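You operate a simulated robot arm through the tools that you are given. There is no shell and no other tool.

You run a simulated robot arm. Do the job below in one go: nothing can be reset, and whatever is moved stays where it is left.

Task
Test the yellow sample cup and stand it on the mat with its pH number.
Fine: switch the grey meter on and zero it while its plate is empty; test that cup alone. Set down upright: what you pick out.

It is judged by the outcome, as a careful person would: the job done as asked, and still so three seconds after it is handed in. It fails if anything else is knocked over, pushed out of place, dropped, spilled or broken.

Robot
A 6-joint arm with a two-finger parallel gripper, fixed in place. Base frame: the origin is at the foot of the arm, x ahead of it, y to its left, z up; the work surface is at about z = 0. Lengths are in mm, angles in degrees, forces in N, time in s.
With the tool pointing down near the work surface it reaches from about 180 to 460 mm from the base axis. Its first joint turns from -70.0 to 70.0 degrees. Payload 1.9 kg.
The TCP is the grasp point between the finger pads, 23 mm short of the fingertips. In the tool frame z runs along the fingers and y along their closing line. The gripper opens to 94 mm. The fingers are 38 mm wide and 10 mm thick; the gripper's body (54 by 96 mm) begins 39 mm behind the TCP.
Orientation is that of the tool frame in the base frame, as a unit quaternion [x, y, z, w]. With the fingers straight down and closing along the base's y, the tool's x points along the base's -x, its y along +y and its z along -z.

Tools
- The arm moves only by the tool nudge_tool. Its argument "motion" is a list of rows, each an object of numbers (a shift or turn left out is 0, a gripper value left out holds the last): "tx", "ty", "tz": the shift along the base's x, y, z in mm; "rx", "ry", "rz": the turn, a rotation vector about the base's x, y, z in degrees; "jaw": the gripper command, from -1 (fully open) to 1 (shut), values between in proportion. In form: [{"tx": .., "ty": .., "tz": .., "rx": .., "ry": .., "rz": .., "jaw": ..}, ...]. A call has 1 to 20 rows; each row shifts and turns the commanded pose from where the row before left it. A row lasts 0.2 s, in which the tool goes at most 50 mm and 8.6 degrees; a call with a longer step from one row to the next is refused whole, and so is a gripper value outside its range. A pose out of reach is approached as far as the arm can. The call stops where the force on the tool passes 40 N (or 10 N more than at its start, if that is more) or the arm is blocked; 0.2 s more then pass. Each finger travels about 108 mm/s and halts on what it meets, pressing with about 36 N; the grip force reading is that of the motor and also rises with nothing between the fingers. The clock runs only during rows and for 0.2 s after the last one: add rows that do not move to give the fingers time. It gives the time, the measured TCP pose, the force on the tool (base axes), the opening and the grip force at its end, in the units of the frame above (readings bear some noise), with the torque about the TCP (base axes, N m) and any sound that the robot's microphone picked up.
- Cameras (640 x 400 px; columns grow to the right, rows downward): "scene" is fixed at [43.5, 296.2, 419.2]; the picture's right is [-0.87, -0.50, 0.00], its down [-0.24, 0.42, -0.88] and it looks along [0.44, -0.76, -0.48] (base axes); focal length 268 px, centre (320, 200). "wrist" rides on the gripper at [87, 16, -74] in the tool frame; the picture's right is [-0.18, 0.98, 0.00], its down [-0.58, -0.11, -0.81] and it looks along [-0.79, -0.15, 0.59] (tool axes); focal length 243 px, centre (320, 200). There is no depth. A picture from a camera that has moved, and an enlarged one, comes with that camera's place and axes in the base frame and with its lens. The place of the scene camera against the robot may be out by one fixed shift of up to 18 mm in any direction.
- get_image(camera): a new picture of that camera. It takes no simulated time.
- enlarge(camera, box): a new picture of the part [left, top, right, bottom] of that camera's present view, enlarged. It takes no simulated time.
- job_done(): hands the job in; it is judged then, once.

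Nothing tells you positions but the pictures and the camera data. Unless the task says otherwise, let go and move clear before handing in.

The tools are called after ">>>" by a JSON object that holds its "api" and its "payload". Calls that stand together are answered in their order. nudge_tool: Moves the arm, as the interface text tells. Its arguments: {"type":"object","properties":{"motion":{"type":"array"}},"required":["motion"]} The other tools are called the same way: get_image (camera) takes a picture; enlarge (camera, box) takes an enlarged picture of a part of a camera's view; job_done () hands the job in.

At the start:

```text
time: 0.0
position: [261.9, -148.7, 331.7]
ee_rot: [0.001, 1.0, -0.001, -0.001]
contact_force: [0.1, 0.7, -0.6]
moment: [0.01, -0.03, 0.03]
opening: 94.1
grip_force: 0.0
```

scene: 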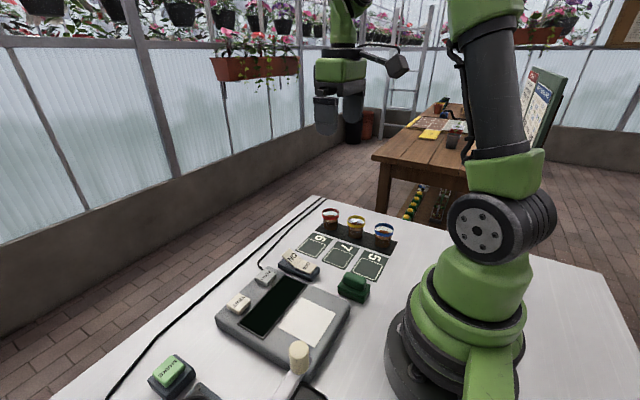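
wrist: 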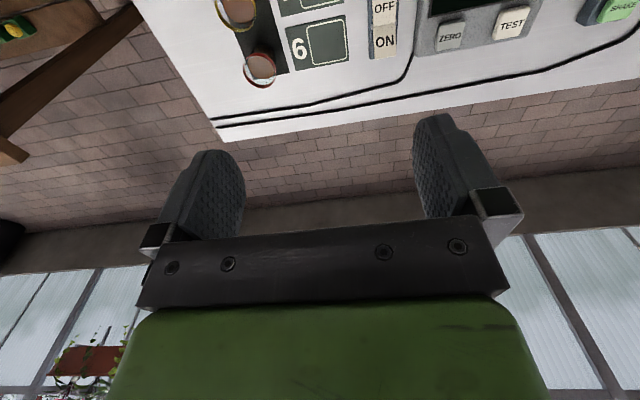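

I see a bench with three cups (red, yellow and blue bands), numbered mats 6, 7 and 5, and a grey meter with a display, a white plate, ZERO/TEST buttons and an ON/OFF rocker. I'll enlarge the views before moving.

>>> {"api": "enlarge", "payload": {"camera": "scene", "box": [200, 190, 420, 330]}}

>>> {"api": "enlarge", "payload": {"camera": "scene", "box": [120, 260, 400, 400]}}

>>> {"api": "enlarge", "payload": {"camera": "wrist", "box": [200, 0, 640, 140]}}

```text
2.86 times, centred on (310, 260) of scene
camera zoom: at [43.5, 296.2, 419.2], right [-0.87, -0.5, 0.0], down [-0.24, 0.42, -0.88], along [0.44, -0.76, -0.48], focal length 765 px, centre (349, 29)
```

zoom: 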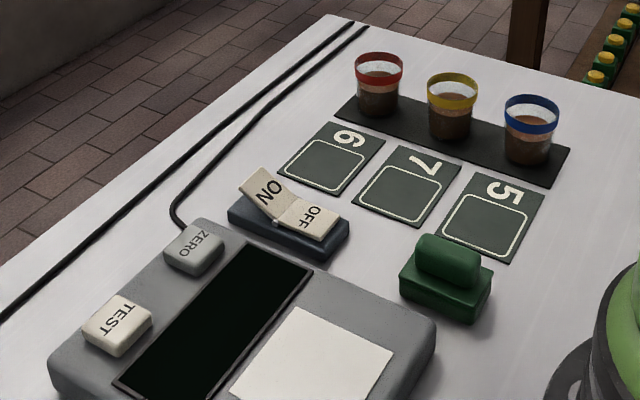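

```text
2.29 times, centred on (260, 330) of scene
camera zoom: at [43.5, 296.2, 419.2], right [-0.87, -0.5, 0.0], down [-0.24, 0.42, -0.88], along [0.44, -0.76, -0.48], focal length 612 px, centre (457, -97)
```

zoom: 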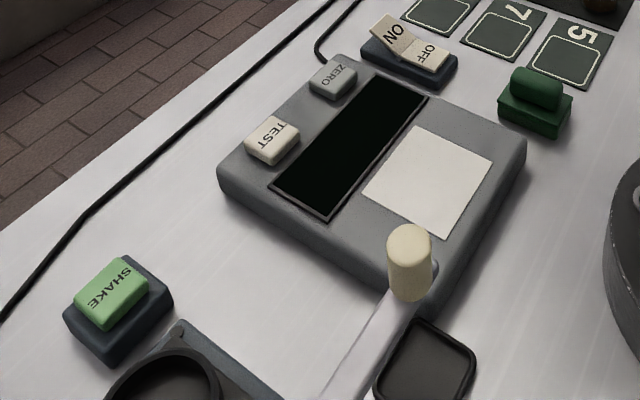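

```text
1.45 times, centred on (420, 70) of wrist
camera zoom: at [175.8, -132.6, 407.2], right [0.19, 0.98, 0.0], down [0.58, -0.11, 0.81], along [0.79, -0.15, -0.59], focal length 353 px, centre (174, 389)
```

zoom: 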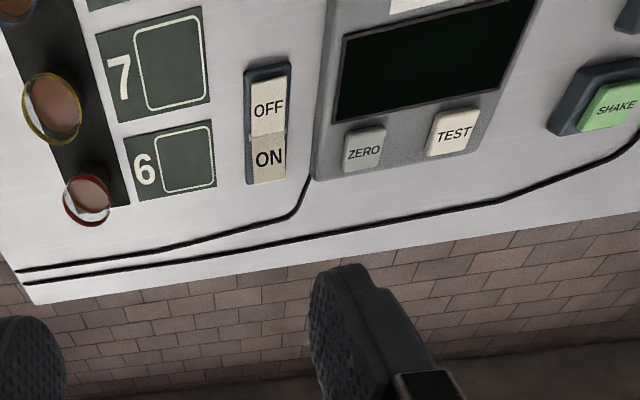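

The layout from the scene camera is roughly:

| Item | x | y |
|---|---|---|
| Yellow cup | 250 | -245 |
| Mat 7 | 248 | -154 |
| ON/OFF rocker | 302 | -60 |
| ZERO | 333 | 10 |
| TEST | 333 | 84 |
| Plate | 211 | 51 |

I'll stay high and tilt the wrist camera down over the bench to refine these positions.

>>> {"api": "nudge_tool", "payload": {"motion": [{"ry": 8.5, "tz": 10}, {"ry": 8.5, "ty": 20, "tz": 10}, {"ry": 8.5, "ty": 30, "tz": 10}, {"ry": 8.5, "ty": 30}, {"ty": 20, "tx": -10}, {"tx": -10}, {}]}}

>>> {"api": "get_image", "payload": {"camera": "wrist"}}

```text
time: 0.9
position: [263.7, -99.9, 362.0]
ee_rot: [-0.003, 0.973, -0.014, -0.229]
contact_force: [76.3, -21.3, -179.3]
moment: [-3.08, 1.17, -1.45]
opening: 94.2
grip_force: 0.1
out of reach, approached as far as the arm can: row 4
stopped in row 4: the force on the tool passed its limit at 477 N (the readings are from after the stop); the commanded pose is now the measured one
```

```text
taken
camera wrist: at [220.0, -81.6, 467.4], right [0.15, 0.98, -0.11], down [0.88, -0.09, 0.46], along [0.45, -0.17, -0.88], focal length 243 px, centre (320, 200)
```

wrist: 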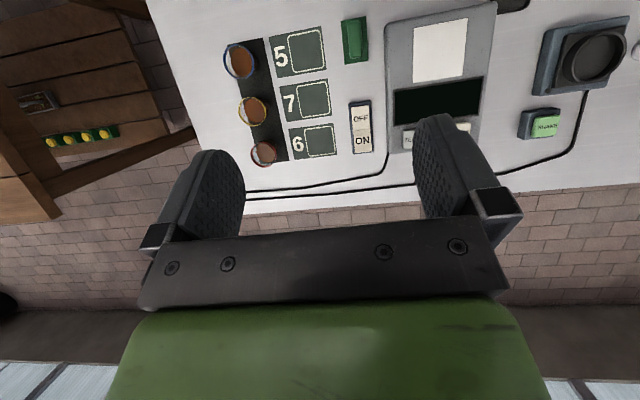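

The tilt jammed the wrist against the arm itself; it was high above the bench and touched nothing there. I'll back off to relieve it, then look again.

>>> {"api": "nudge_tool", "payload": {"motion": [{"ry": -6, "tz": -10}, {"ry": -4, "tz": -10}, {}]}}

>>> {"api": "get_image", "payload": {"camera": "wrist"}}

>>> {"api": "get_image", "payload": {"camera": "scene"}}

```text
time: 1.7
position: [264.6, -98.4, 341.6]
ee_rot: [-0.002, 0.989, -0.012, -0.144]
contact_force: [1.2, -0.2, -0.1]
moment: [-0.01, 0.0, -0.01]
opening: 94.1
grip_force: 0.1
```

```text
taken
camera wrist: at [202.5, -80.5, 438.0], right [0.17, 0.98, -0.07], down [0.79, -0.09, 0.61], along [0.59, -0.16, -0.79], focal length 243 px, centre (320, 200)
```

wrist: 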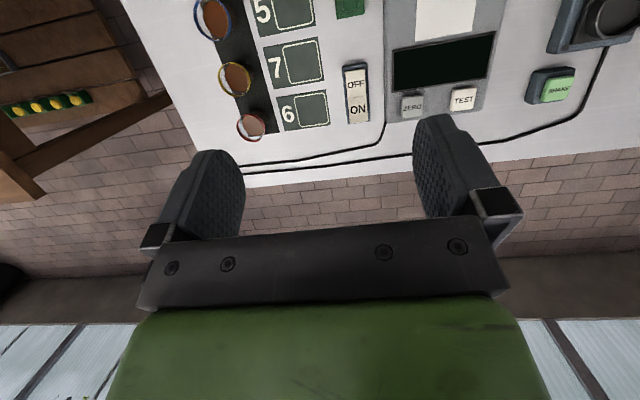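

```text
taken
```

scene: 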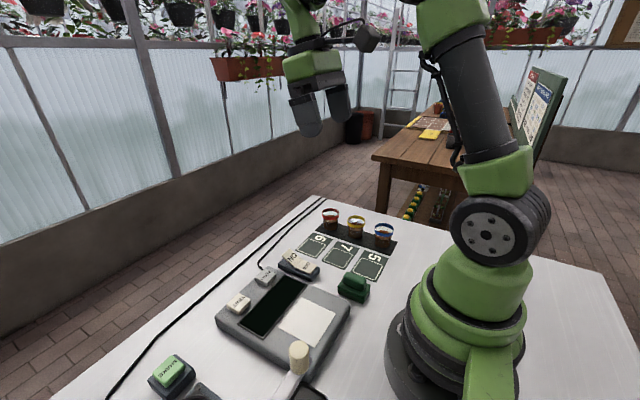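

Free again with no force on the tool. I'll take zoomed wrist views to measure object positions.

>>> {"api": "enlarge", "payload": {"camera": "wrist", "box": [180, 0, 400, 140]}}

>>> {"api": "enlarge", "payload": {"camera": "wrist", "box": [330, 0, 640, 160]}}

```text
2.86 times, centred on (290, 70) of wrist
camera zoom: at [202.5, -80.5, 438.0], right [0.17, 0.98, -0.07], down [0.79, -0.09, 0.61], along [0.59, -0.16, -0.79], focal length 693 px, centre (406, 571)
```

zoom: 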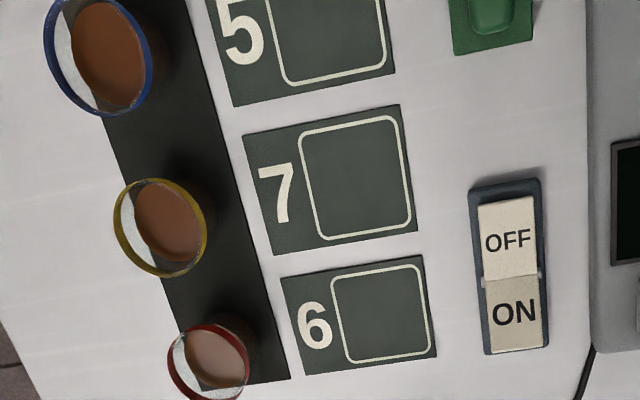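

```text
2.06 times, centred on (485, 80) of wrist
camera zoom: at [202.5, -80.5, 438.0], right [0.17, 0.98, -0.07], down [0.79, -0.09, 0.61], along [0.59, -0.16, -0.79], focal length 501 px, centre (-21, 448)
```

zoom: 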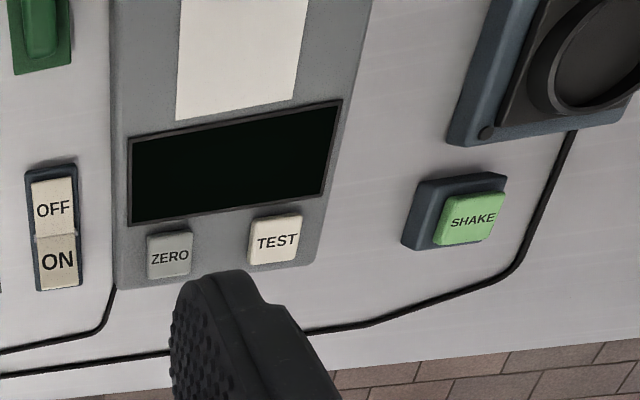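

From the two cameras together I get:

| Item | x | y | z |
|---|---|---|---|
| Yellow cup rim | 253 | -250 | 48 |
| Mat 7 box | 252 | -150 | – |
| ON half (raised, so the meter is off) | 333 | -70 | – |
| ZERO | 339 | 16 | – |
| TEST | 340 | 92 | – |

Next I'll straighten the tool, shut the fingers and hover above the ON end.

>>> {"api": "nudge_tool", "payload": {"motion": [{"ry": -8.3, "jaw": 1}, {"ry": -8.3}, {"rx": 1.4, "tx": 30, "ty": 10, "tz": -40}, {"tx": 30, "ty": 18, "tz": -40}, {"tx": 12, "tz": -40}, {"tz": -40}, {"tz": -40}, {"tz": -30}, {}]}}

>>> {"api": "get_image", "payload": {"camera": "wrist"}}

>>> {"api": "enlarge", "payload": {"camera": "scene", "box": [200, 180, 400, 330]}}

```text
refused: row 3 steps farther than a row can; nothing moved
```

```text
taken
camera wrist: at [202.5, -80.5, 438.0], right [0.17, 0.98, -0.07], down [0.79, -0.09, 0.61], along [0.59, -0.16, -0.79], focal length 243 px, centre (320, 200)
```

wrist: 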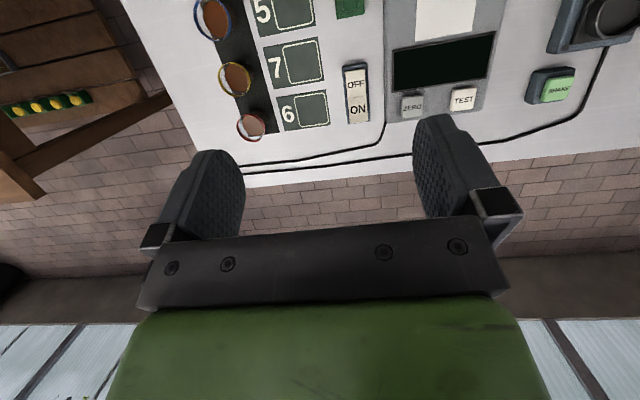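

```text
2.67 times, centred on (300, 255) of scene
camera zoom: at [43.5, 296.2, 419.2], right [-0.87, -0.5, 0.0], down [-0.24, 0.42, -0.88], along [0.44, -0.76, -0.48], focal length 714 px, centre (373, 53)
```

zoom: 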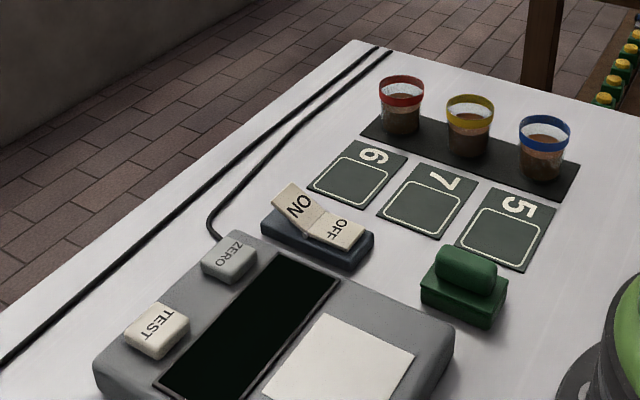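

The move was refused because one combined step was too long. I'll split it into shorter steps with the same goal: tool straight, fingers shut, hovering above the ON end.

>>> {"api": "nudge_tool", "payload": {"motion": [{"ry": -8.3, "jaw": 1}, {"ry": -8.3}, {"rx": 1.4}, {"tx": 25, "ty": 10, "tz": -30}, {"tx": 25, "ty": 10, "tz": -30}, {"tx": 25, "ty": 8, "tz": -30}, {"tz": -40}, {"tz": -40}, {"tz": -40}, {"tz": -30}, {}]}}

>>> {"api": "get_image", "payload": {"camera": "wrist"}}

>>> {"api": "enlarge", "payload": {"camera": "scene", "box": [200, 180, 400, 330]}}

```text
time: 4.1
position: [340.5, -69.9, 101.3]
ee_rot: [0.0, 1.0, 0.001, 0.0]
contact_force: [-0.5, 0.3, 0.3]
moment: [-0.06, -0.02, -0.02]
opening: 0.0
grip_force: 35.4
```

```text
taken
camera wrist: at [253.7, -55.4, 176.5], right [0.18, 0.98, 0.0], down [0.58, -0.11, 0.81], along [0.79, -0.15, -0.59], focal length 243 px, centre (320, 200)
```

wrist: 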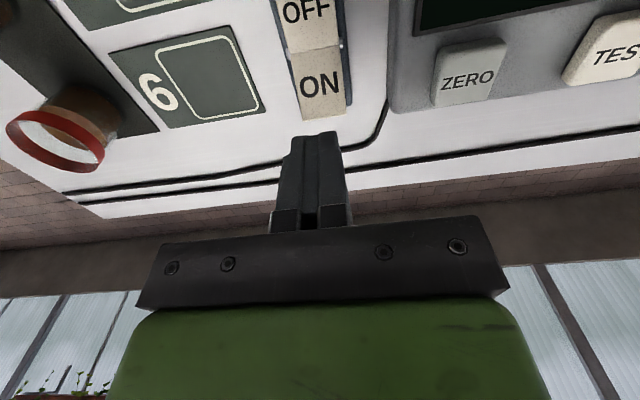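

```text
2.67 times, centred on (300, 255) of scene
camera zoom: at [43.5, 296.2, 419.2], right [-0.87, -0.5, 0.0], down [-0.24, 0.42, -0.88], along [0.44, -0.76, -0.48], focal length 714 px, centre (373, 53)
```

zoom: 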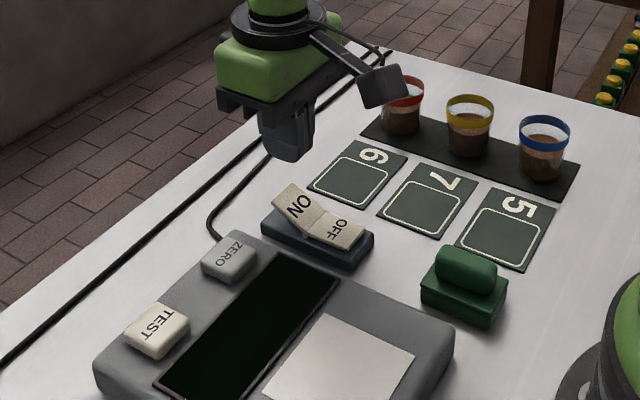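

The shut fingers are above the ON end (measured near x 330–350, y -70). I'll press down in small steps and listen for a click.

>>> {"api": "nudge_tool", "payload": {"motion": [{"tx": -3, "tz": -15}, {"tz": -12}, {"tz": -5}, {"tz": -4}, {"tz": -4}, {"tz": -3}, {"tz": -3}, {"tz": -3}, {"tz": -3}, {}]}}

>>> {"api": "enlarge", "payload": {"camera": "scene", "box": [200, 180, 400, 330]}}

```text
time: 6.3
position: [336.9, -71.7, 49.6]
ee_rot: [0.0, 1.0, 0.001, 0.0]
contact_force: [-1.2, -0.8, 0.1]
moment: [-0.03, -0.01, 0.02]
opening: 0.0
grip_force: 37.0
```

```text
2.67 times, centred on (300, 255) of scene
camera zoom: at [43.5, 296.2, 419.2], right [-0.87, -0.5, 0.0], down [-0.24, 0.42, -0.88], along [0.44, -0.76, -0.48], focal length 714 px, centre (373, 53)
```

zoom: 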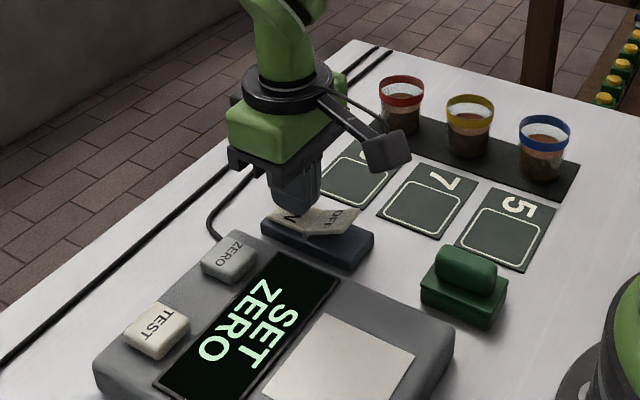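

The rocker flipped and the display reads "SET ZERO". I'll lift, cross to ZERO at about (339, 17) and press it while the plate is empty.

>>> {"api": "nudge_tool", "payload": {"motion": [{"tz": 20}, {"tz": 20}, {"ty": 30, "tx": 2}, {"ty": 30}, {"ty": 28}, {"tz": -12}, {"tz": -8}, {}]}}

>>> {"api": "get_image", "payload": {"camera": "wrist"}}

>>> {"api": "enlarge", "payload": {"camera": "scene", "box": [200, 180, 400, 330]}}

```text
time: 8.1
position: [336.5, 18.5, 67.9]
ee_rot: [-0.001, 1.0, 0.001, 0.0]
contact_force: [-0.1, 0.0, 0.0]
moment: [0.01, 0.0, 0.01]
opening: 0.0
grip_force: 36.1
```

```text
taken
camera wrist: at [250.4, 34.4, 143.6], right [0.18, 0.98, 0.0], down [0.58, -0.11, 0.81], along [0.79, -0.15, -0.59], focal length 243 px, centre (320, 200)
```

wrist: 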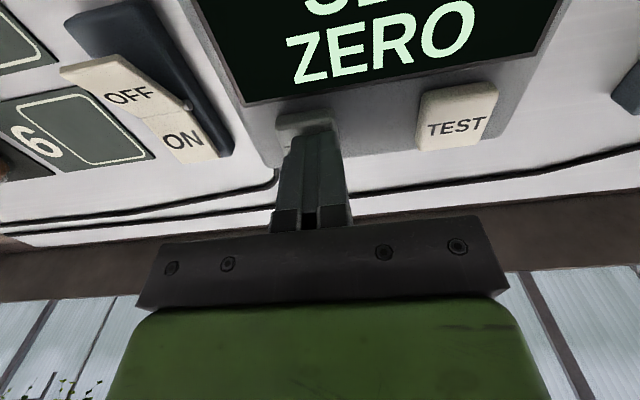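

```text
2.67 times, centred on (300, 255) of scene
camera zoom: at [43.5, 296.2, 419.2], right [-0.87, -0.5, 0.0], down [-0.24, 0.42, -0.88], along [0.44, -0.76, -0.48], focal length 714 px, centre (373, 53)
```

zoom: 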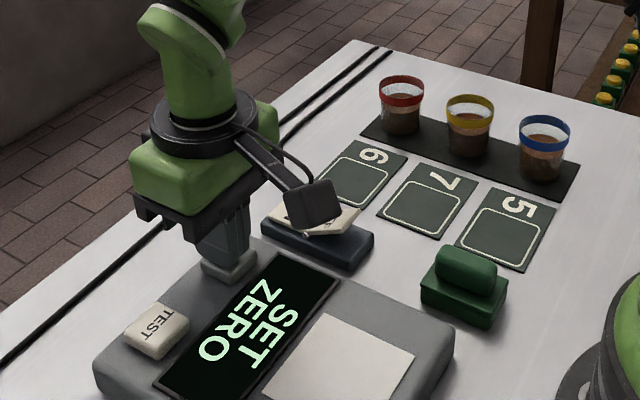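

The fingers are just above ZERO. I'll shift slightly away from the display and press gently.

>>> {"api": "nudge_tool", "payload": {"motion": [{"tx": 4}, {"tz": -4}, {"tz": -3}, {"tz": -2}, {"tz": -2}, {"tz": -2}, {"tz": -2}, {"tz": -2}, {"tz": -2}, {}]}}

>>> {"api": "enlarge", "payload": {"camera": "scene", "box": [200, 180, 400, 330]}}

```text
time: 10.0
position: [342.3, 16.6, 54.1]
ee_rot: [0.002, 1.0, 0.0, 0.003]
contact_force: [-9.2, 0.4, 36.2]
moment: [0.0, 0.57, -0.12]
opening: 0.1
grip_force: 36.4
heard: click
stopped in row 9: the force on the tool passed its limit at 43 N (the readings are from after the stop); the commanded pose is now the measured one
```

```text
2.67 times, centred on (300, 255) of scene
camera zoom: at [43.4, 296.2, 419.2], right [-0.87, -0.5, 0.0], down [-0.24, 0.42, -0.88], along [0.44, -0.76, -0.48], focal length 714 px, centre (373, 53)
```

zoom: 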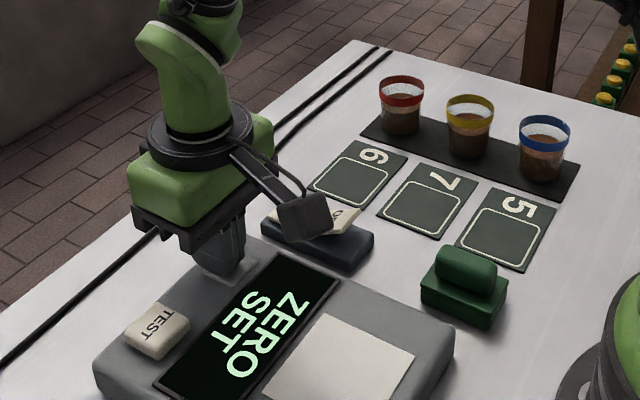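

"ZERO SET" shows, with a click heard. Next I'll lift, open the gripper and go high above the yellow cup to measure it more exactly.

>>> {"api": "nudge_tool", "payload": {"motion": [{"tz": 30}, {"tz": 40}, {"tz": 40}, {"tx": -12, "ty": -38, "jaw": -1}, {"tx": -12, "ty": -38}, {"tx": -13, "ty": -38}, {"tx": -13, "ty": -38}, {"tx": -13, "ty": -38}, {"tx": -13, "ty": -38}, {"tx": -13, "ty": -38}, {}, {}]}}

>>> {"api": "get_image", "payload": {"camera": "wrist"}}

>>> {"api": "get_image", "payload": {"camera": "scene"}}

```text
time: 12.6
position: [251.1, -247.6, 161.7]
ee_rot: [0.0, 1.0, 0.001, 0.0]
contact_force: [0.2, -0.4, -0.1]
moment: [-0.04, 0.0, -0.02]
opening: 94.4
grip_force: 0.1
```

```text
taken
camera wrist: at [166.1, -231.6, 236.8], right [0.18, 0.98, 0.0], down [0.58, -0.11, 0.81], along [0.79, -0.15, -0.59], focal length 243 px, centre (320, 200)
```

wrist: 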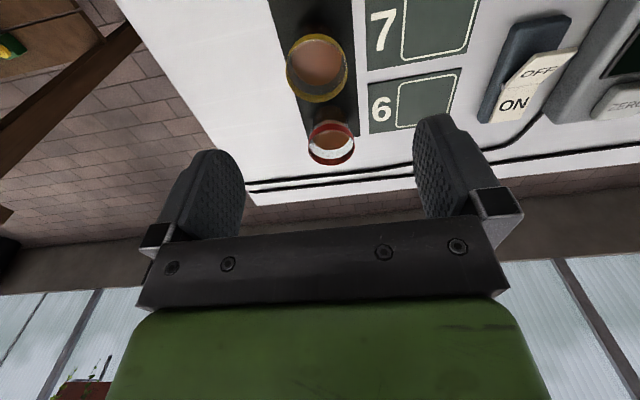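

```text
taken
```

scene: 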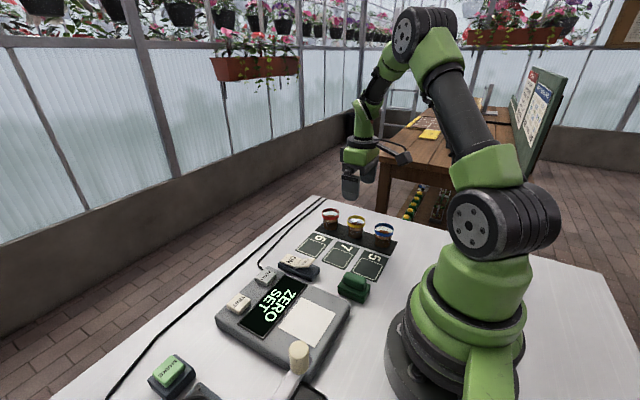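

>>> {"api": "enlarge", "payload": {"camera": "wrist", "box": [240, 0, 400, 180]}}

>>> {"api": "enlarge", "payload": {"camera": "scene", "box": [310, 195, 410, 260]}}

```text
2.22 times, centred on (320, 90) of wrist
camera zoom: at [166.1, -231.6, 236.8], right [0.18, 0.98, 0.0], down [0.58, -0.11, 0.81], along [0.79, -0.15, -0.59], focal length 539 px, centre (320, 444)
```

zoom: 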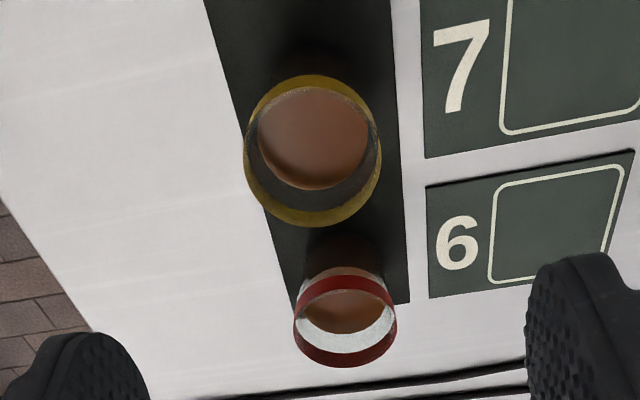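

```text
6.15 times, centred on (360, 228) of scene
camera zoom: at [43.5, 296.2, 419.2], right [-0.87, -0.5, 0.0], down [-0.24, 0.42, -0.88], along [0.44, -0.76, -0.48], focal length 1648 px, centre (74, 31)
```

zoom: 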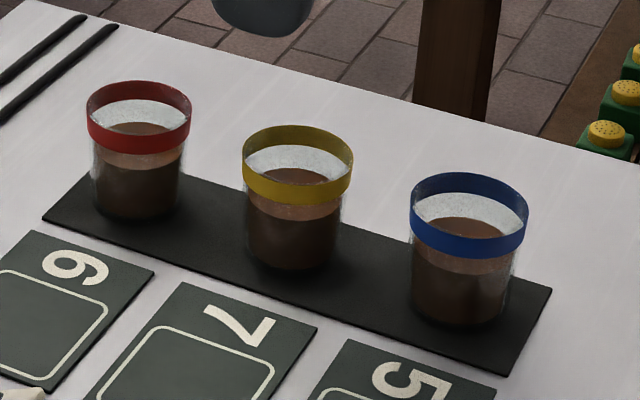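

The yellow rim centre is at about (252, -250), z about 50, with roughly 44 mm across the band. I'll descend with open fingers straddling it along y, down to band height.

>>> {"api": "nudge_tool", "payload": {"motion": [{"tx": 1, "ty": -2.5, "tz": -30}, {"tz": -30}, {"tz": -25}, {"tz": -20}, {"tz": -12}, {"tz": -6}, {}, {}]}}

>>> {"api": "get_image", "payload": {"camera": "wrist"}}

>>> {"api": "enlarge", "payload": {"camera": "scene", "box": [290, 170, 430, 270]}}

```text
time: 14.4
position: [254.3, -251.5, 40.8]
ee_rot: [0.001, 1.0, 0.002, 0.0]
contact_force: [-0.2, -0.7, 0.1]
moment: [-0.01, 0.01, -0.01]
opening: 94.1
grip_force: 0.0
```

```text
taken
camera wrist: at [168.4, -236.0, 115.6], right [0.19, 0.98, 0.0], down [0.58, -0.11, 0.81], along [0.79, -0.15, -0.59], focal length 243 px, centre (320, 200)
```

wrist: 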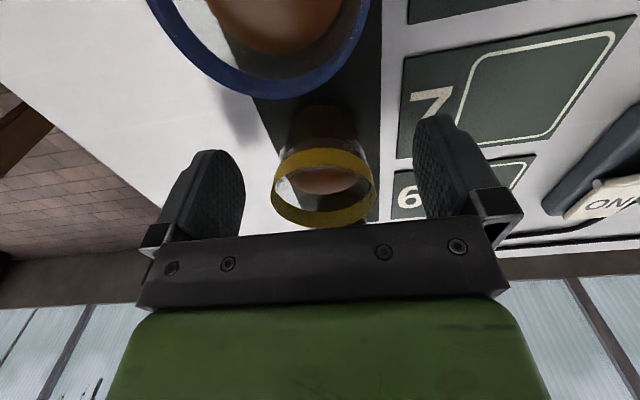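

```text
4.00 times, centred on (360, 220) of scene
camera zoom: at [43.5, 296.2, 419.2], right [-0.87, -0.5, 0.0], down [-0.24, 0.42, -0.88], along [0.44, -0.76, -0.48], focal length 1071 px, centre (160, 120)
```

zoom: 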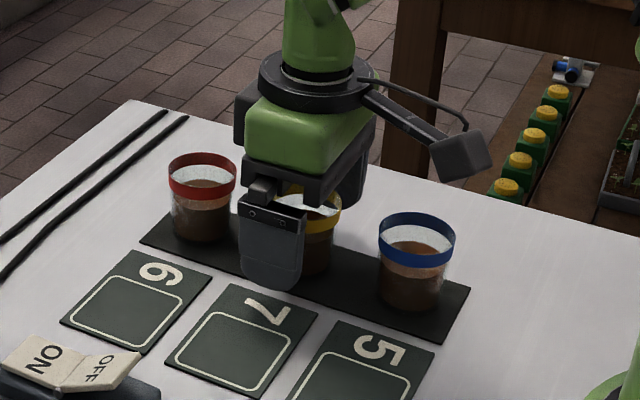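

The fingers straddle the yellow cup, well clear of the red and blue ones. I'll close on it.

>>> {"api": "nudge_tool", "payload": {"motion": [{"tx": -1.5, "tz": -2}, {"jaw": 0.3}, {"jaw": 0.5}, {"jaw": 0.7}, {"jaw": 1}, {}, {}]}}

>>> {"api": "get_image", "payload": {"camera": "wrist"}}

>>> {"api": "enlarge", "payload": {"camera": "scene", "box": [290, 170, 430, 270]}}

```text
time: 16.0
position: [253.1, -252.0, 38.1]
ee_rot: [0.0, 1.0, 0.0, 0.0]
contact_force: [-0.4, 1.1, 2.2]
moment: [-0.01, -0.03, -0.05]
opening: 45.0
grip_force: 36.7
```

```text
taken
camera wrist: at [166.4, -236.4, 113.2], right [0.19, 0.98, 0.0], down [0.58, -0.11, 0.81], along [0.79, -0.15, -0.59], focal length 243 px, centre (320, 200)
```

wrist: 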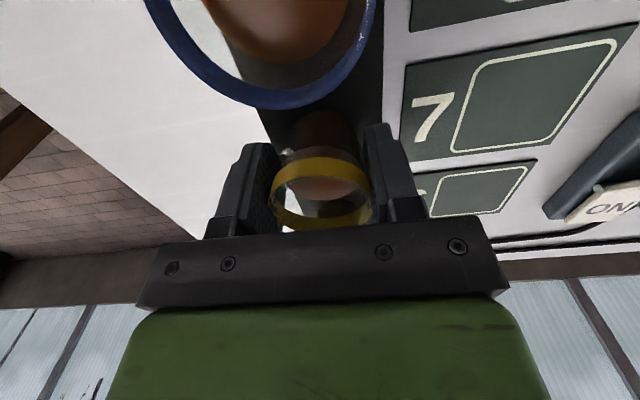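

```text
4.00 times, centred on (360, 220) of scene
camera zoom: at [43.5, 296.2, 419.2], right [-0.87, -0.5, 0.0], down [-0.24, 0.42, -0.88], along [0.44, -0.76, -0.48], focal length 1071 px, centre (160, 120)
```

zoom: 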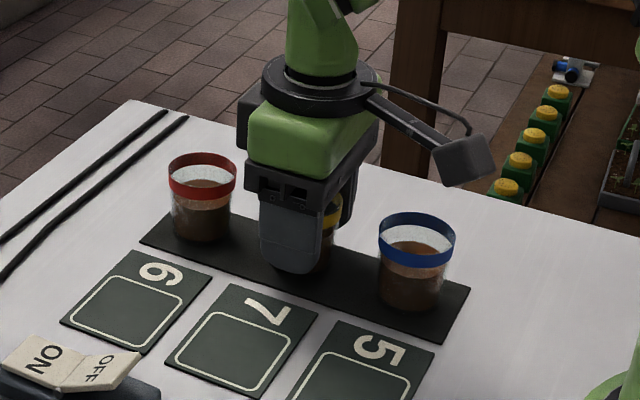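

The cup is held with the opening at 45 mm and a 37 N grip. I'll lift gently, check it and then travel.

>>> {"api": "nudge_tool", "payload": {"motion": [{"tz": 2}, {"tz": 4}, {"tz": 8}, {"tz": 12}, {"tz": 14}, {"tz": 14}, {"tz": 12}, {"tz": 8}, {"tz": 4}, {"tz": 2}, {}, {}]}}

>>> {"api": "enlarge", "payload": {"camera": "scene", "box": [270, 130, 430, 270]}}

>>> {"api": "get_image", "payload": {"camera": "wrist"}}

```text
time: 18.6
position: [252.8, -252.8, 118.6]
ee_rot: [0.001, 1.0, 0.001, 0.0]
contact_force: [0.5, -0.8, 0.0]
moment: [0.02, 0.0, -0.03]
opening: 44.7
grip_force: 36.0
```

```text
2.86 times, centred on (350, 200) of scene
camera zoom: at [43.5, 296.2, 419.2], right [-0.87, -0.5, 0.0], down [-0.24, 0.42, -0.88], along [0.44, -0.76, -0.48], focal length 765 px, centre (234, 200)
```

zoom: 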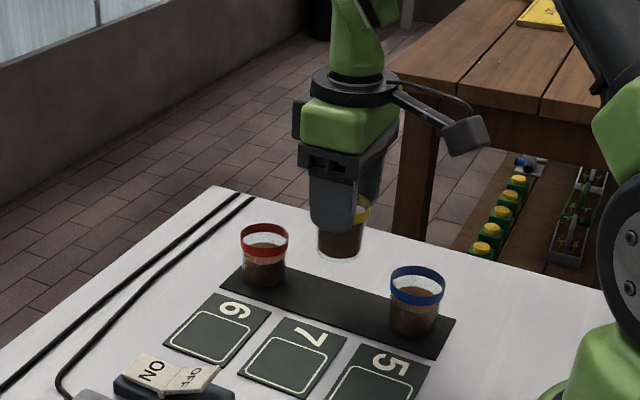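

```text
taken
camera wrist: at [166.5, -235.7, 193.3], right [0.19, 0.98, 0.0], down [0.58, -0.11, 0.81], along [0.79, -0.15, -0.59], focal length 243 px, centre (320, 200)
```

wrist: 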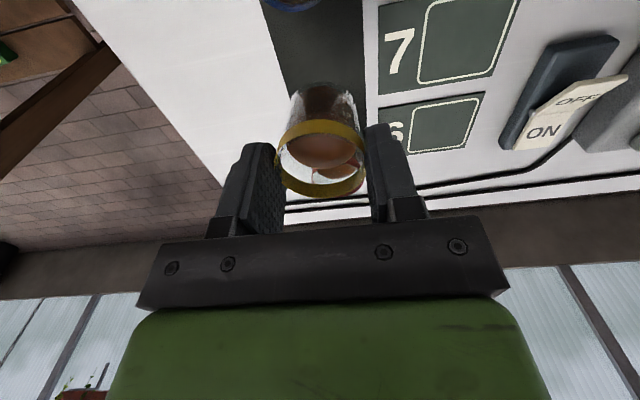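

The cup hangs upright with no spill. I'll move smoothly toward the meter, stopping short to measure the plate with the wrist camera.

>>> {"api": "nudge_tool", "payload": {"motion": [{"ty": 4}, {"ty": 8, "tx": -1}, {"ty": 14, "tx": -2}, {"ty": 20, "tx": -2}, {"ty": 24, "tx": -2}, {"ty": 24, "tx": -2}, {"ty": 24, "tx": -2}, {"ty": 24, "tx": -2}, {"ty": 24, "tx": -2}, {"ty": 20}, {"ty": 14}, {"ty": 8}, {"ty": 4}, {}, {}]}}

>>> {"api": "get_image", "payload": {"camera": "wrist"}}

>>> {"api": "get_image", "payload": {"camera": "scene"}}

```text
time: 21.8
position: [238.9, -39.3, 118.6]
ee_rot: [0.0, 1.0, 0.001, 0.0]
contact_force: [-0.4, -0.4, -1.4]
moment: [-0.04, 0.01, 0.01]
opening: 44.4
grip_force: 35.8
```

```text
taken
camera wrist: at [151.6, -23.6, 192.5], right [0.19, 0.98, 0.0], down [0.58, -0.11, 0.81], along [0.79, -0.15, -0.59], focal length 243 px, centre (320, 200)
```

wrist: 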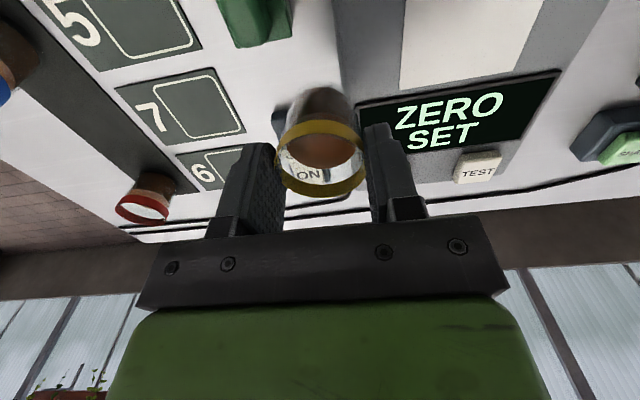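

```text
taken
```

scene: 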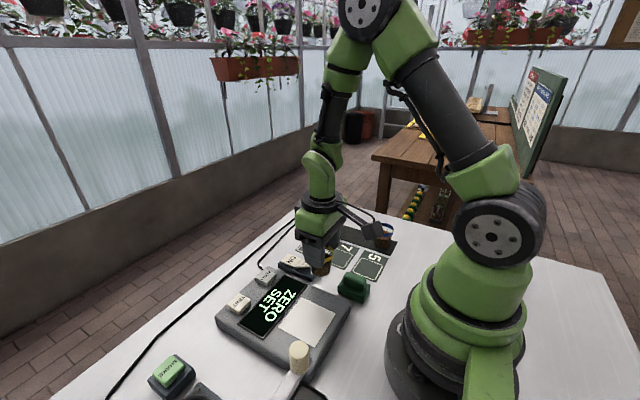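

Plate centre is about (218, 52). The cup looks lower in the fingers than when I first gripped it, so I'll check that before moving on.

>>> {"api": "enlarge", "payload": {"camera": "scene", "box": [260, 190, 400, 300]}}

>>> {"api": "enlarge", "payload": {"camera": "wrist", "box": [220, 60, 440, 240]}}

```text
3.64 times, centred on (330, 245) of scene
camera zoom: at [43.5, 296.2, 419.2], right [-0.87, -0.5, 0.0], down [-0.24, 0.42, -0.88], along [0.44, -0.76, -0.48], focal length 974 px, centre (284, 36)
```

zoom: 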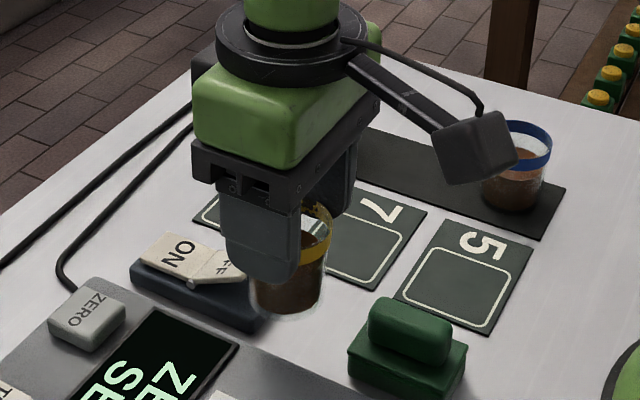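

```text
2.22 times, centred on (330, 150) of wrist
camera zoom: at [151.6, -23.6, 192.5], right [0.19, 0.98, 0.0], down [0.58, -0.11, 0.81], along [0.79, -0.15, -0.59], focal length 539 px, centre (298, 311)
```

zoom: 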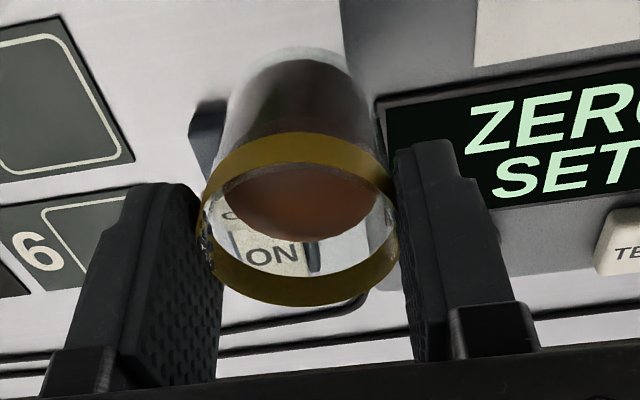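

The cup has slid about 20 mm down in the fingers: its bottom is near z 57 and the rim about 16 mm below the TCP. It has been stable during travel, it's upright, and it clears the meter, so I'll carry it gently to above the plate centre.

>>> {"api": "nudge_tool", "payload": {"motion": [{"ty": 3, "tx": -1}, {"ty": 7, "tx": -2}, {"ty": 12, "tx": -3}, {"ty": 15, "tx": -3}, {"ty": 16, "tx": -3}, {"ty": 15, "tx": -3}, {"ty": 12, "tx": -2}, {"ty": 7, "tx": -1}, {"ty": 3, "tx": -1}, {}]}}

>>> {"api": "get_image", "payload": {"camera": "wrist"}}

>>> {"api": "enlarge", "payload": {"camera": "scene", "box": [200, 210, 400, 380]}}

```text
time: 24.0
position: [219.0, 51.6, 118.1]
ee_rot: [0.002, 1.0, 0.001, 0.0]
contact_force: [0.1, 0.5, 0.0]
moment: [0.01, 0.02, 0.02]
opening: 44.4
grip_force: 35.9
```

```text
taken
camera wrist: at [133.1, 66.1, 193.1], right [0.19, 0.98, 0.0], down [0.58, -0.11, 0.81], along [0.79, -0.15, -0.59], focal length 243 px, centre (320, 200)
```

wrist: 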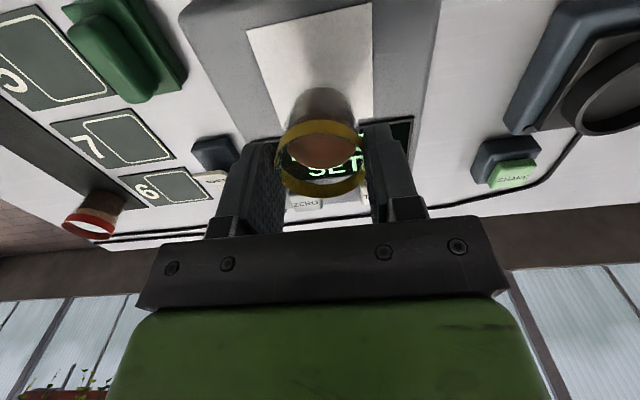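

```text
2.35 times, centred on (300, 295) of scene
camera zoom: at [43.5, 296.2, 419.2], right [-0.87, -0.5, 0.0], down [-0.24, 0.42, -0.88], along [0.44, -0.76, -0.48], focal length 630 px, centre (367, -24)
```

zoom: 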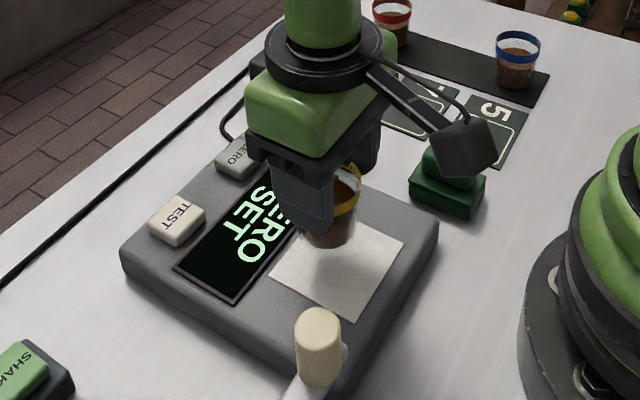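

The plate spans x 180–252 and y 14–88, and the cup hangs over its centre. I'll lower it slowly and watch for contact.

>>> {"api": "nudge_tool", "payload": {"motion": [{"tx": -1, "tz": -3}, {"tz": -6}, {"tz": -6}, {"tz": -4}, {"tz": -2}, {"tz": -1}, {}]}}

>>> {"api": "enlarge", "payload": {"camera": "scene", "box": [260, 250, 370, 340]}}

>>> {"api": "get_image", "payload": {"camera": "wrist"}}

```text
time: 25.6
position: [217.6, 51.1, 96.1]
ee_rot: [0.001, 1.0, 0.001, 0.0]
contact_force: [-0.2, 0.4, -1.3]
moment: [0.04, 0.0, 0.03]
opening: 44.5
grip_force: 36.3
```

```text
4.44 times, centred on (315, 295) of scene
camera zoom: at [43.5, 296.2, 419.2], right [-0.87, -0.5, 0.0], down [-0.24, 0.42, -0.88], along [0.44, -0.76, -0.48], focal length 1190 px, centre (342, -222)
```

zoom: 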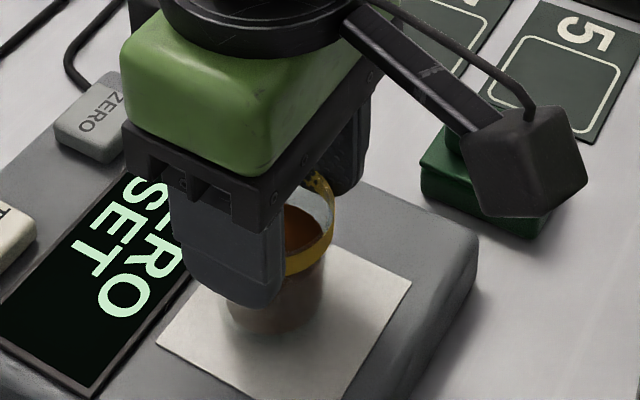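

```text
taken
camera wrist: at [131.7, 66.2, 171.0], right [0.19, 0.98, 0.0], down [0.58, -0.11, 0.81], along [0.79, -0.15, -0.59], focal length 243 px, centre (320, 200)
```

wrist: 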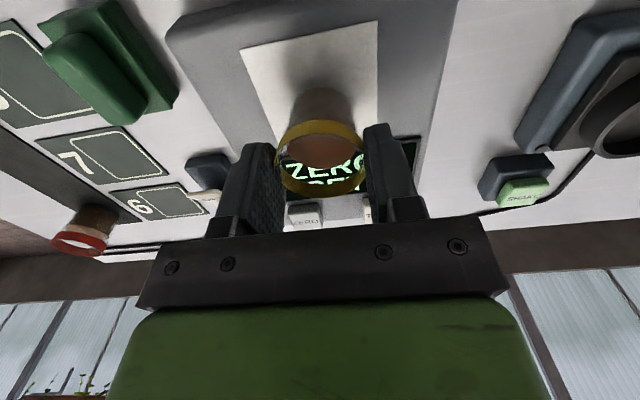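

There's no contact yet and the bottom is about 7 mm above the plate. I'll lower in 1 mm steps.

>>> {"api": "nudge_tool", "payload": {"motion": [{"tz": -1}, {"tz": -1}, {"tz": -1}, {"tz": -1}, {"tz": -1}, {}]}}

>>> {"api": "enlarge", "payload": {"camera": "scene", "box": [260, 250, 370, 340]}}

```text
time: 27.0
position: [218.5, 50.4, 91.8]
ee_rot: [0.001, 1.0, 0.0, -0.001]
contact_force: [-2.2, -0.7, 10.1]
moment: [-0.17, 0.18, -0.07]
opening: 44.4
grip_force: 35.8
```

```text
4.44 times, centred on (315, 295) of scene
camera zoom: at [43.5, 296.2, 419.2], right [-0.87, -0.5, 0.0], down [-0.24, 0.42, -0.88], along [0.44, -0.76, -0.48], focal length 1190 px, centre (342, -222)
```

zoom: 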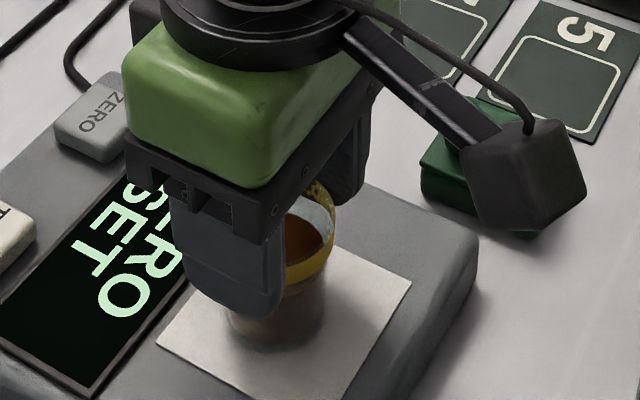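

The cup is resting on the plate with about 10 N of contact. I'll ease off, open the fingers and rise straight up.

>>> {"api": "nudge_tool", "payload": {"motion": [{"tz": 1}, {"jaw": 0}, {"jaw": -0.3}, {"jaw": -0.5}, {}, {}]}}

>>> {"api": "get_image", "payload": {"camera": "wrist"}}

>>> {"api": "enlarge", "payload": {"camera": "scene", "box": [220, 230, 380, 350]}}

```text
time: 28.4
position: [217.7, 50.4, 92.6]
ee_rot: [0.0, 1.0, 0.001, -0.001]
contact_force: [0.8, 0.6, -0.3]
moment: [0.0, -0.01, 0.0]
opening: 70.6
grip_force: 0.0
```

```text
taken
camera wrist: at [131.3, 66.6, 167.4], right [0.19, 0.98, 0.0], down [0.58, -0.11, 0.81], along [0.79, -0.15, -0.59], focal length 243 px, centre (320, 200)
```

wrist: 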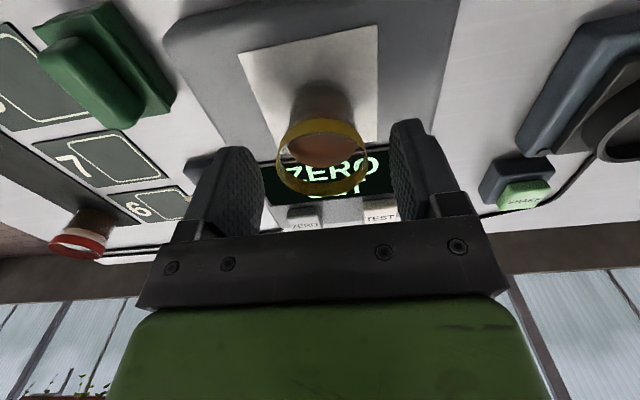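

```text
3.33 times, centred on (300, 290) of scene
camera zoom: at [43.5, 296.2, 419.2], right [-0.87, -0.5, 0.0], down [-0.24, 0.42, -0.88], along [0.44, -0.76, -0.48], focal length 892 px, centre (387, -100)
```

zoom: 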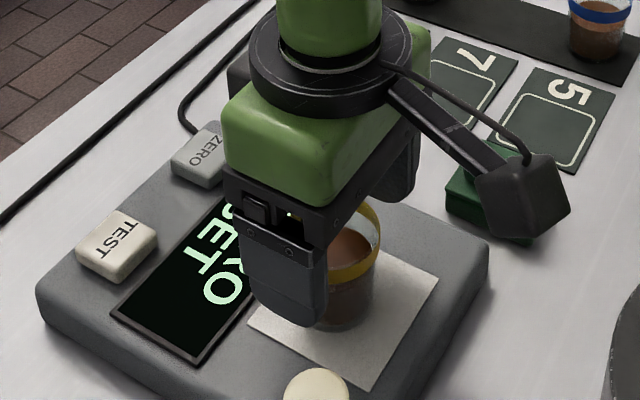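

The cup stands upright on the plate. I'll rise clear, shut the fingers and go over to TEST at about (340, 90).

>>> {"api": "nudge_tool", "payload": {"motion": [{"tz": 10}, {"tz": 25}, {"tz": 25}, {"tx": 30, "ty": 10, "jaw": 1}, {"tx": 32, "ty": 10}, {"tx": 32, "ty": 10}, {"tx": 28, "ty": 9.5}, {"tz": -35}, {"tz": -30}, {"tz": -12}, {"tz": -5}, {}]}}

>>> {"api": "get_image", "payload": {"camera": "wrist"}}

>>> {"api": "enlarge", "payload": {"camera": "scene", "box": [200, 210, 400, 370]}}

```text
time: 31.0
position: [338.9, 89.8, 69.8]
ee_rot: [0.001, 1.0, 0.001, 0.0]
contact_force: [0.1, 0.8, 0.0]
moment: [0.01, 0.01, 0.0]
opening: 0.0
grip_force: 36.4
```

```text
taken
camera wrist: at [253.4, 106.1, 145.3], right [0.19, 0.98, 0.0], down [0.58, -0.11, 0.81], along [0.79, -0.15, -0.59], focal length 243 px, centre (320, 200)
```

wrist: 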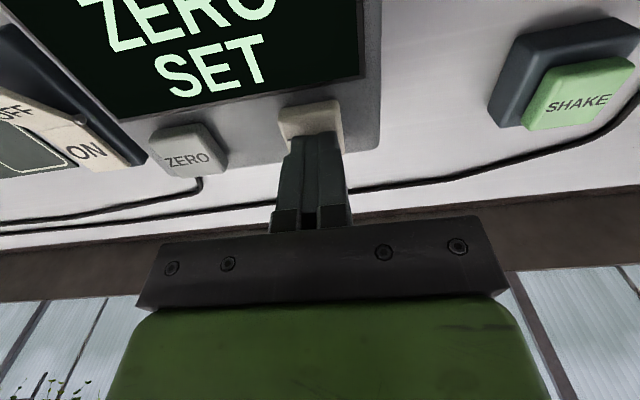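

```text
2.50 times, centred on (300, 290) of scene
camera zoom: at [43.5, 296.2, 419.2], right [-0.87, -0.5, 0.0], down [-0.24, 0.42, -0.88], along [0.44, -0.76, -0.48], focal length 669 px, centre (370, -25)
```

zoom: 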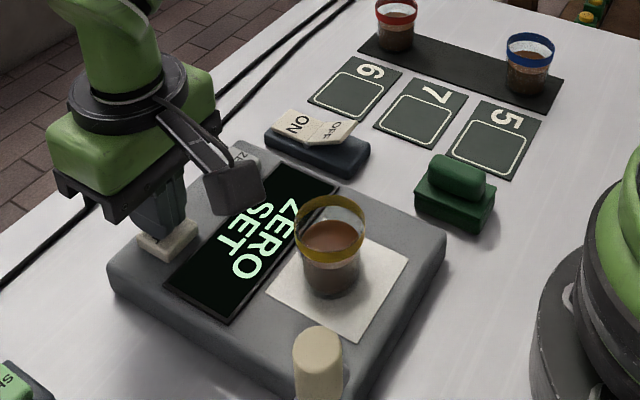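

The cup stands on the plate and the fingers hover over TEST. I'll press it once.

>>> {"api": "nudge_tool", "payload": {"motion": [{"tx": 2, "tz": -4}, {"tz": -3}, {"tz": -2}, {"tz": -2}, {"tz": -2}, {"tz": -2}, {"tz": -2}, {}]}}

>>> {"api": "enlarge", "payload": {"camera": "scene", "box": [200, 210, 400, 370]}}

```text
time: 32.8
position: [343.0, 91.1, 55.5]
ee_rot: [0.001, 1.0, 0.001, 0.0]
contact_force: [-8.5, -2.5, 33.4]
moment: [-0.09, 0.33, 0.02]
opening: 0.0
grip_force: 36.2
heard: click
```

```text
2.50 times, centred on (300, 290) of scene
camera zoom: at [43.4, 296.2, 419.2], right [-0.87, -0.5, 0.0], down [-0.24, 0.42, -0.88], along [0.44, -0.76, -0.48], focal length 669 px, centre (370, -25)
```

zoom: 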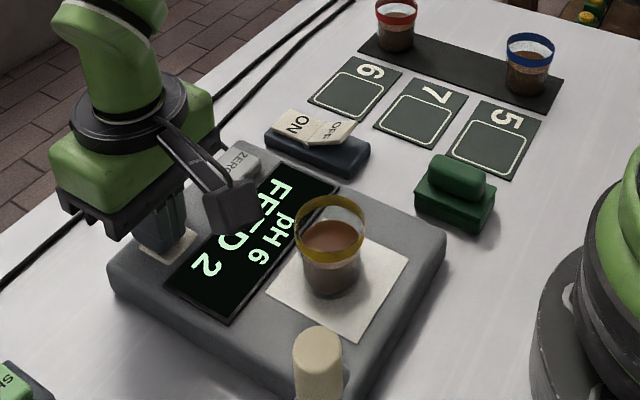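

The display now shows a reading that includes pH 6. I'll lift off and read it fully before choosing the mat.

>>> {"api": "nudge_tool", "payload": {"motion": [{"tz": 10}, {"tz": 30}, {"tz": 40}, {"tz": 20}, {}]}}

>>> {"api": "enlarge", "payload": {"camera": "scene", "box": [220, 240, 360, 350]}}

>>> {"api": "get_image", "payload": {"camera": "wrist"}}

```text
time: 34.0
position: [342.6, 91.5, 152.6]
ee_rot: [0.001, 1.0, 0.001, 0.0]
contact_force: [0.0, 0.3, -0.1]
moment: [0.0, -0.02, -0.06]
opening: 0.2
grip_force: 35.7
```

```text
3.64 times, centred on (290, 295) of scene
camera zoom: at [43.5, 296.2, 419.2], right [-0.87, -0.5, 0.0], down [-0.24, 0.42, -0.88], along [0.44, -0.76, -0.48], focal length 974 px, centre (429, -146)
```

zoom: 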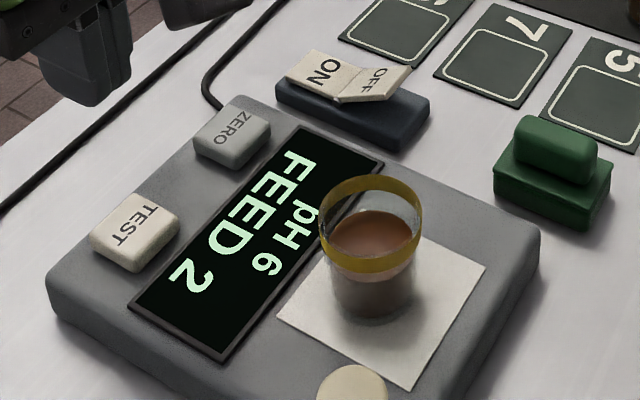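

```text
taken
camera wrist: at [255.9, 106.4, 227.9], right [0.18, 0.98, 0.0], down [0.58, -0.11, 0.81], along [0.79, -0.15, -0.59], focal length 243 px, centre (320, 200)
```

wrist: 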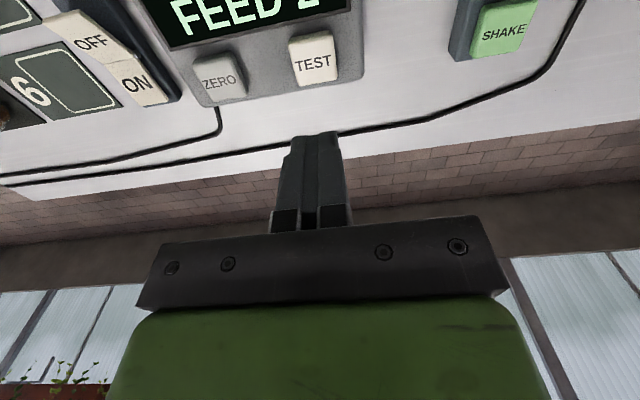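

The result is pH 6 (FEED 2 is a different number), so the cup goes on mat 6, box centre about (326, -150). I'll return above the cup at about (218, 51), open, and then descend to a lower grip than before.

>>> {"api": "nudge_tool", "payload": {"motion": [{"tx": -31, "ty": -10, "jaw": -0.5}, {"tx": -31, "ty": -10}, {"tx": -31, "ty": -10}, {"tx": -31, "ty": -10}, {}, {"tz": -15}, {"tz": -10}, {}]}}

>>> {"api": "get_image", "payload": {"camera": "wrist"}}

>>> {"api": "enlarge", "payload": {"camera": "scene", "box": [220, 210, 400, 400]}}

```text
time: 35.8
position: [217.5, 50.7, 127.2]
ee_rot: [0.001, 1.0, 0.0, -0.001]
contact_force: [-0.3, -0.4, 0.1]
moment: [0.01, 0.02, 0.03]
opening: 70.5
grip_force: 0.0
```

```text
taken
camera wrist: at [131.7, 65.3, 202.2], right [0.18, 0.98, 0.0], down [0.58, -0.11, 0.81], along [0.79, -0.15, -0.59], focal length 243 px, centre (320, 200)
```

wrist: 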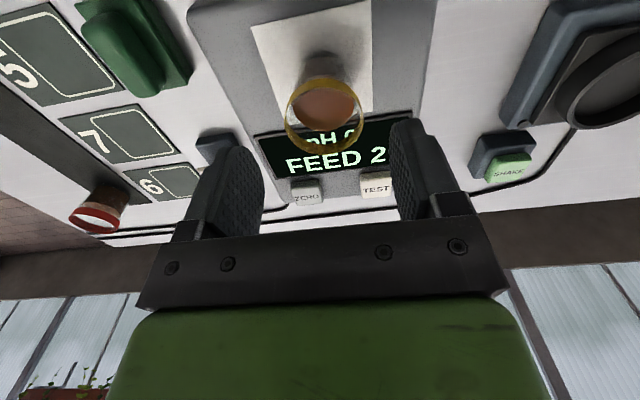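

```text
2.11 times, centred on (310, 305) of scene
camera zoom: at [43.5, 296.2, 419.2], right [-0.87, -0.5, 0.0], down [-0.24, 0.42, -0.88], along [0.44, -0.76, -0.48], focal length 564 px, centre (341, -21)
```

zoom: 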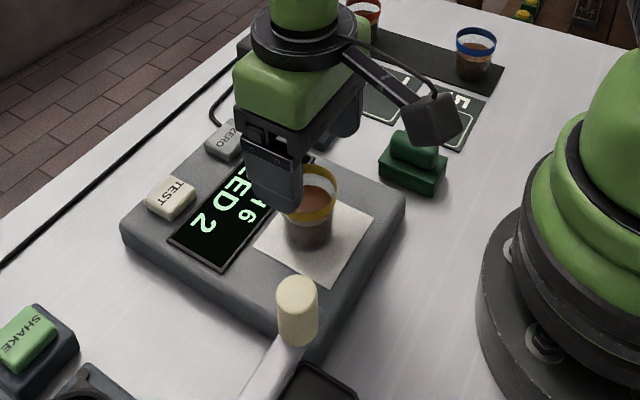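

The cup is centred between the fingers at about (219, 52) and the cream-handled tool is clear. I'll descend to a low grip with the tips just above the plate.

>>> {"api": "nudge_tool", "payload": {"motion": [{"tx": 1, "ty": 1.5, "tz": -20}, {"tz": -20}, {"tz": -15}, {"tz": -9}, {"tz": -4}, {}, {}]}}

>>> {"api": "get_image", "payload": {"camera": "wrist"}}

>>> {"api": "enlarge", "payload": {"camera": "scene", "box": [220, 230, 380, 350]}}

```text
time: 37.4
position: [218.7, 52.0, 59.8]
ee_rot: [0.001, 1.0, 0.0, 0.0]
contact_force: [-0.7, 0.3, 0.2]
moment: [-0.02, 0.0, 0.0]
opening: 70.4
grip_force: 0.0
```

```text
taken
camera wrist: at [131.9, 67.8, 134.6], right [0.19, 0.98, 0.0], down [0.58, -0.11, 0.81], along [0.79, -0.15, -0.59], focal length 243 px, centre (320, 200)
```

wrist: 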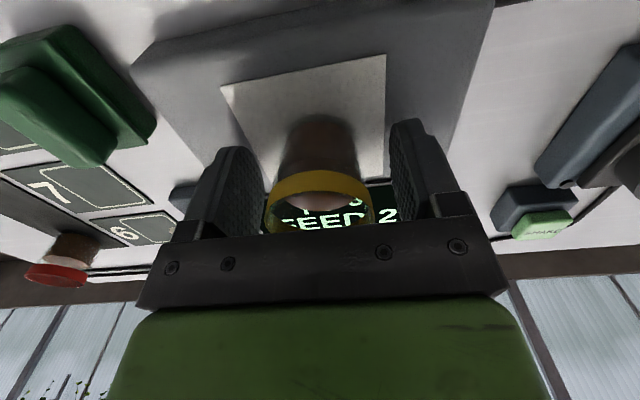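

```text
3.33 times, centred on (300, 290) of scene
camera zoom: at [43.5, 296.2, 419.2], right [-0.87, -0.5, 0.0], down [-0.24, 0.42, -0.88], along [0.44, -0.76, -0.48], focal length 892 px, centre (387, -100)
```

zoom: 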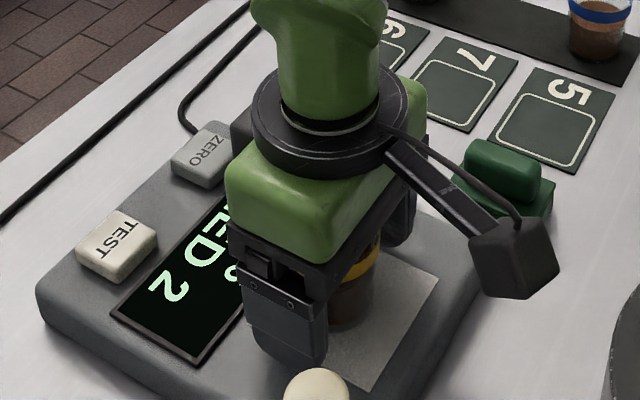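

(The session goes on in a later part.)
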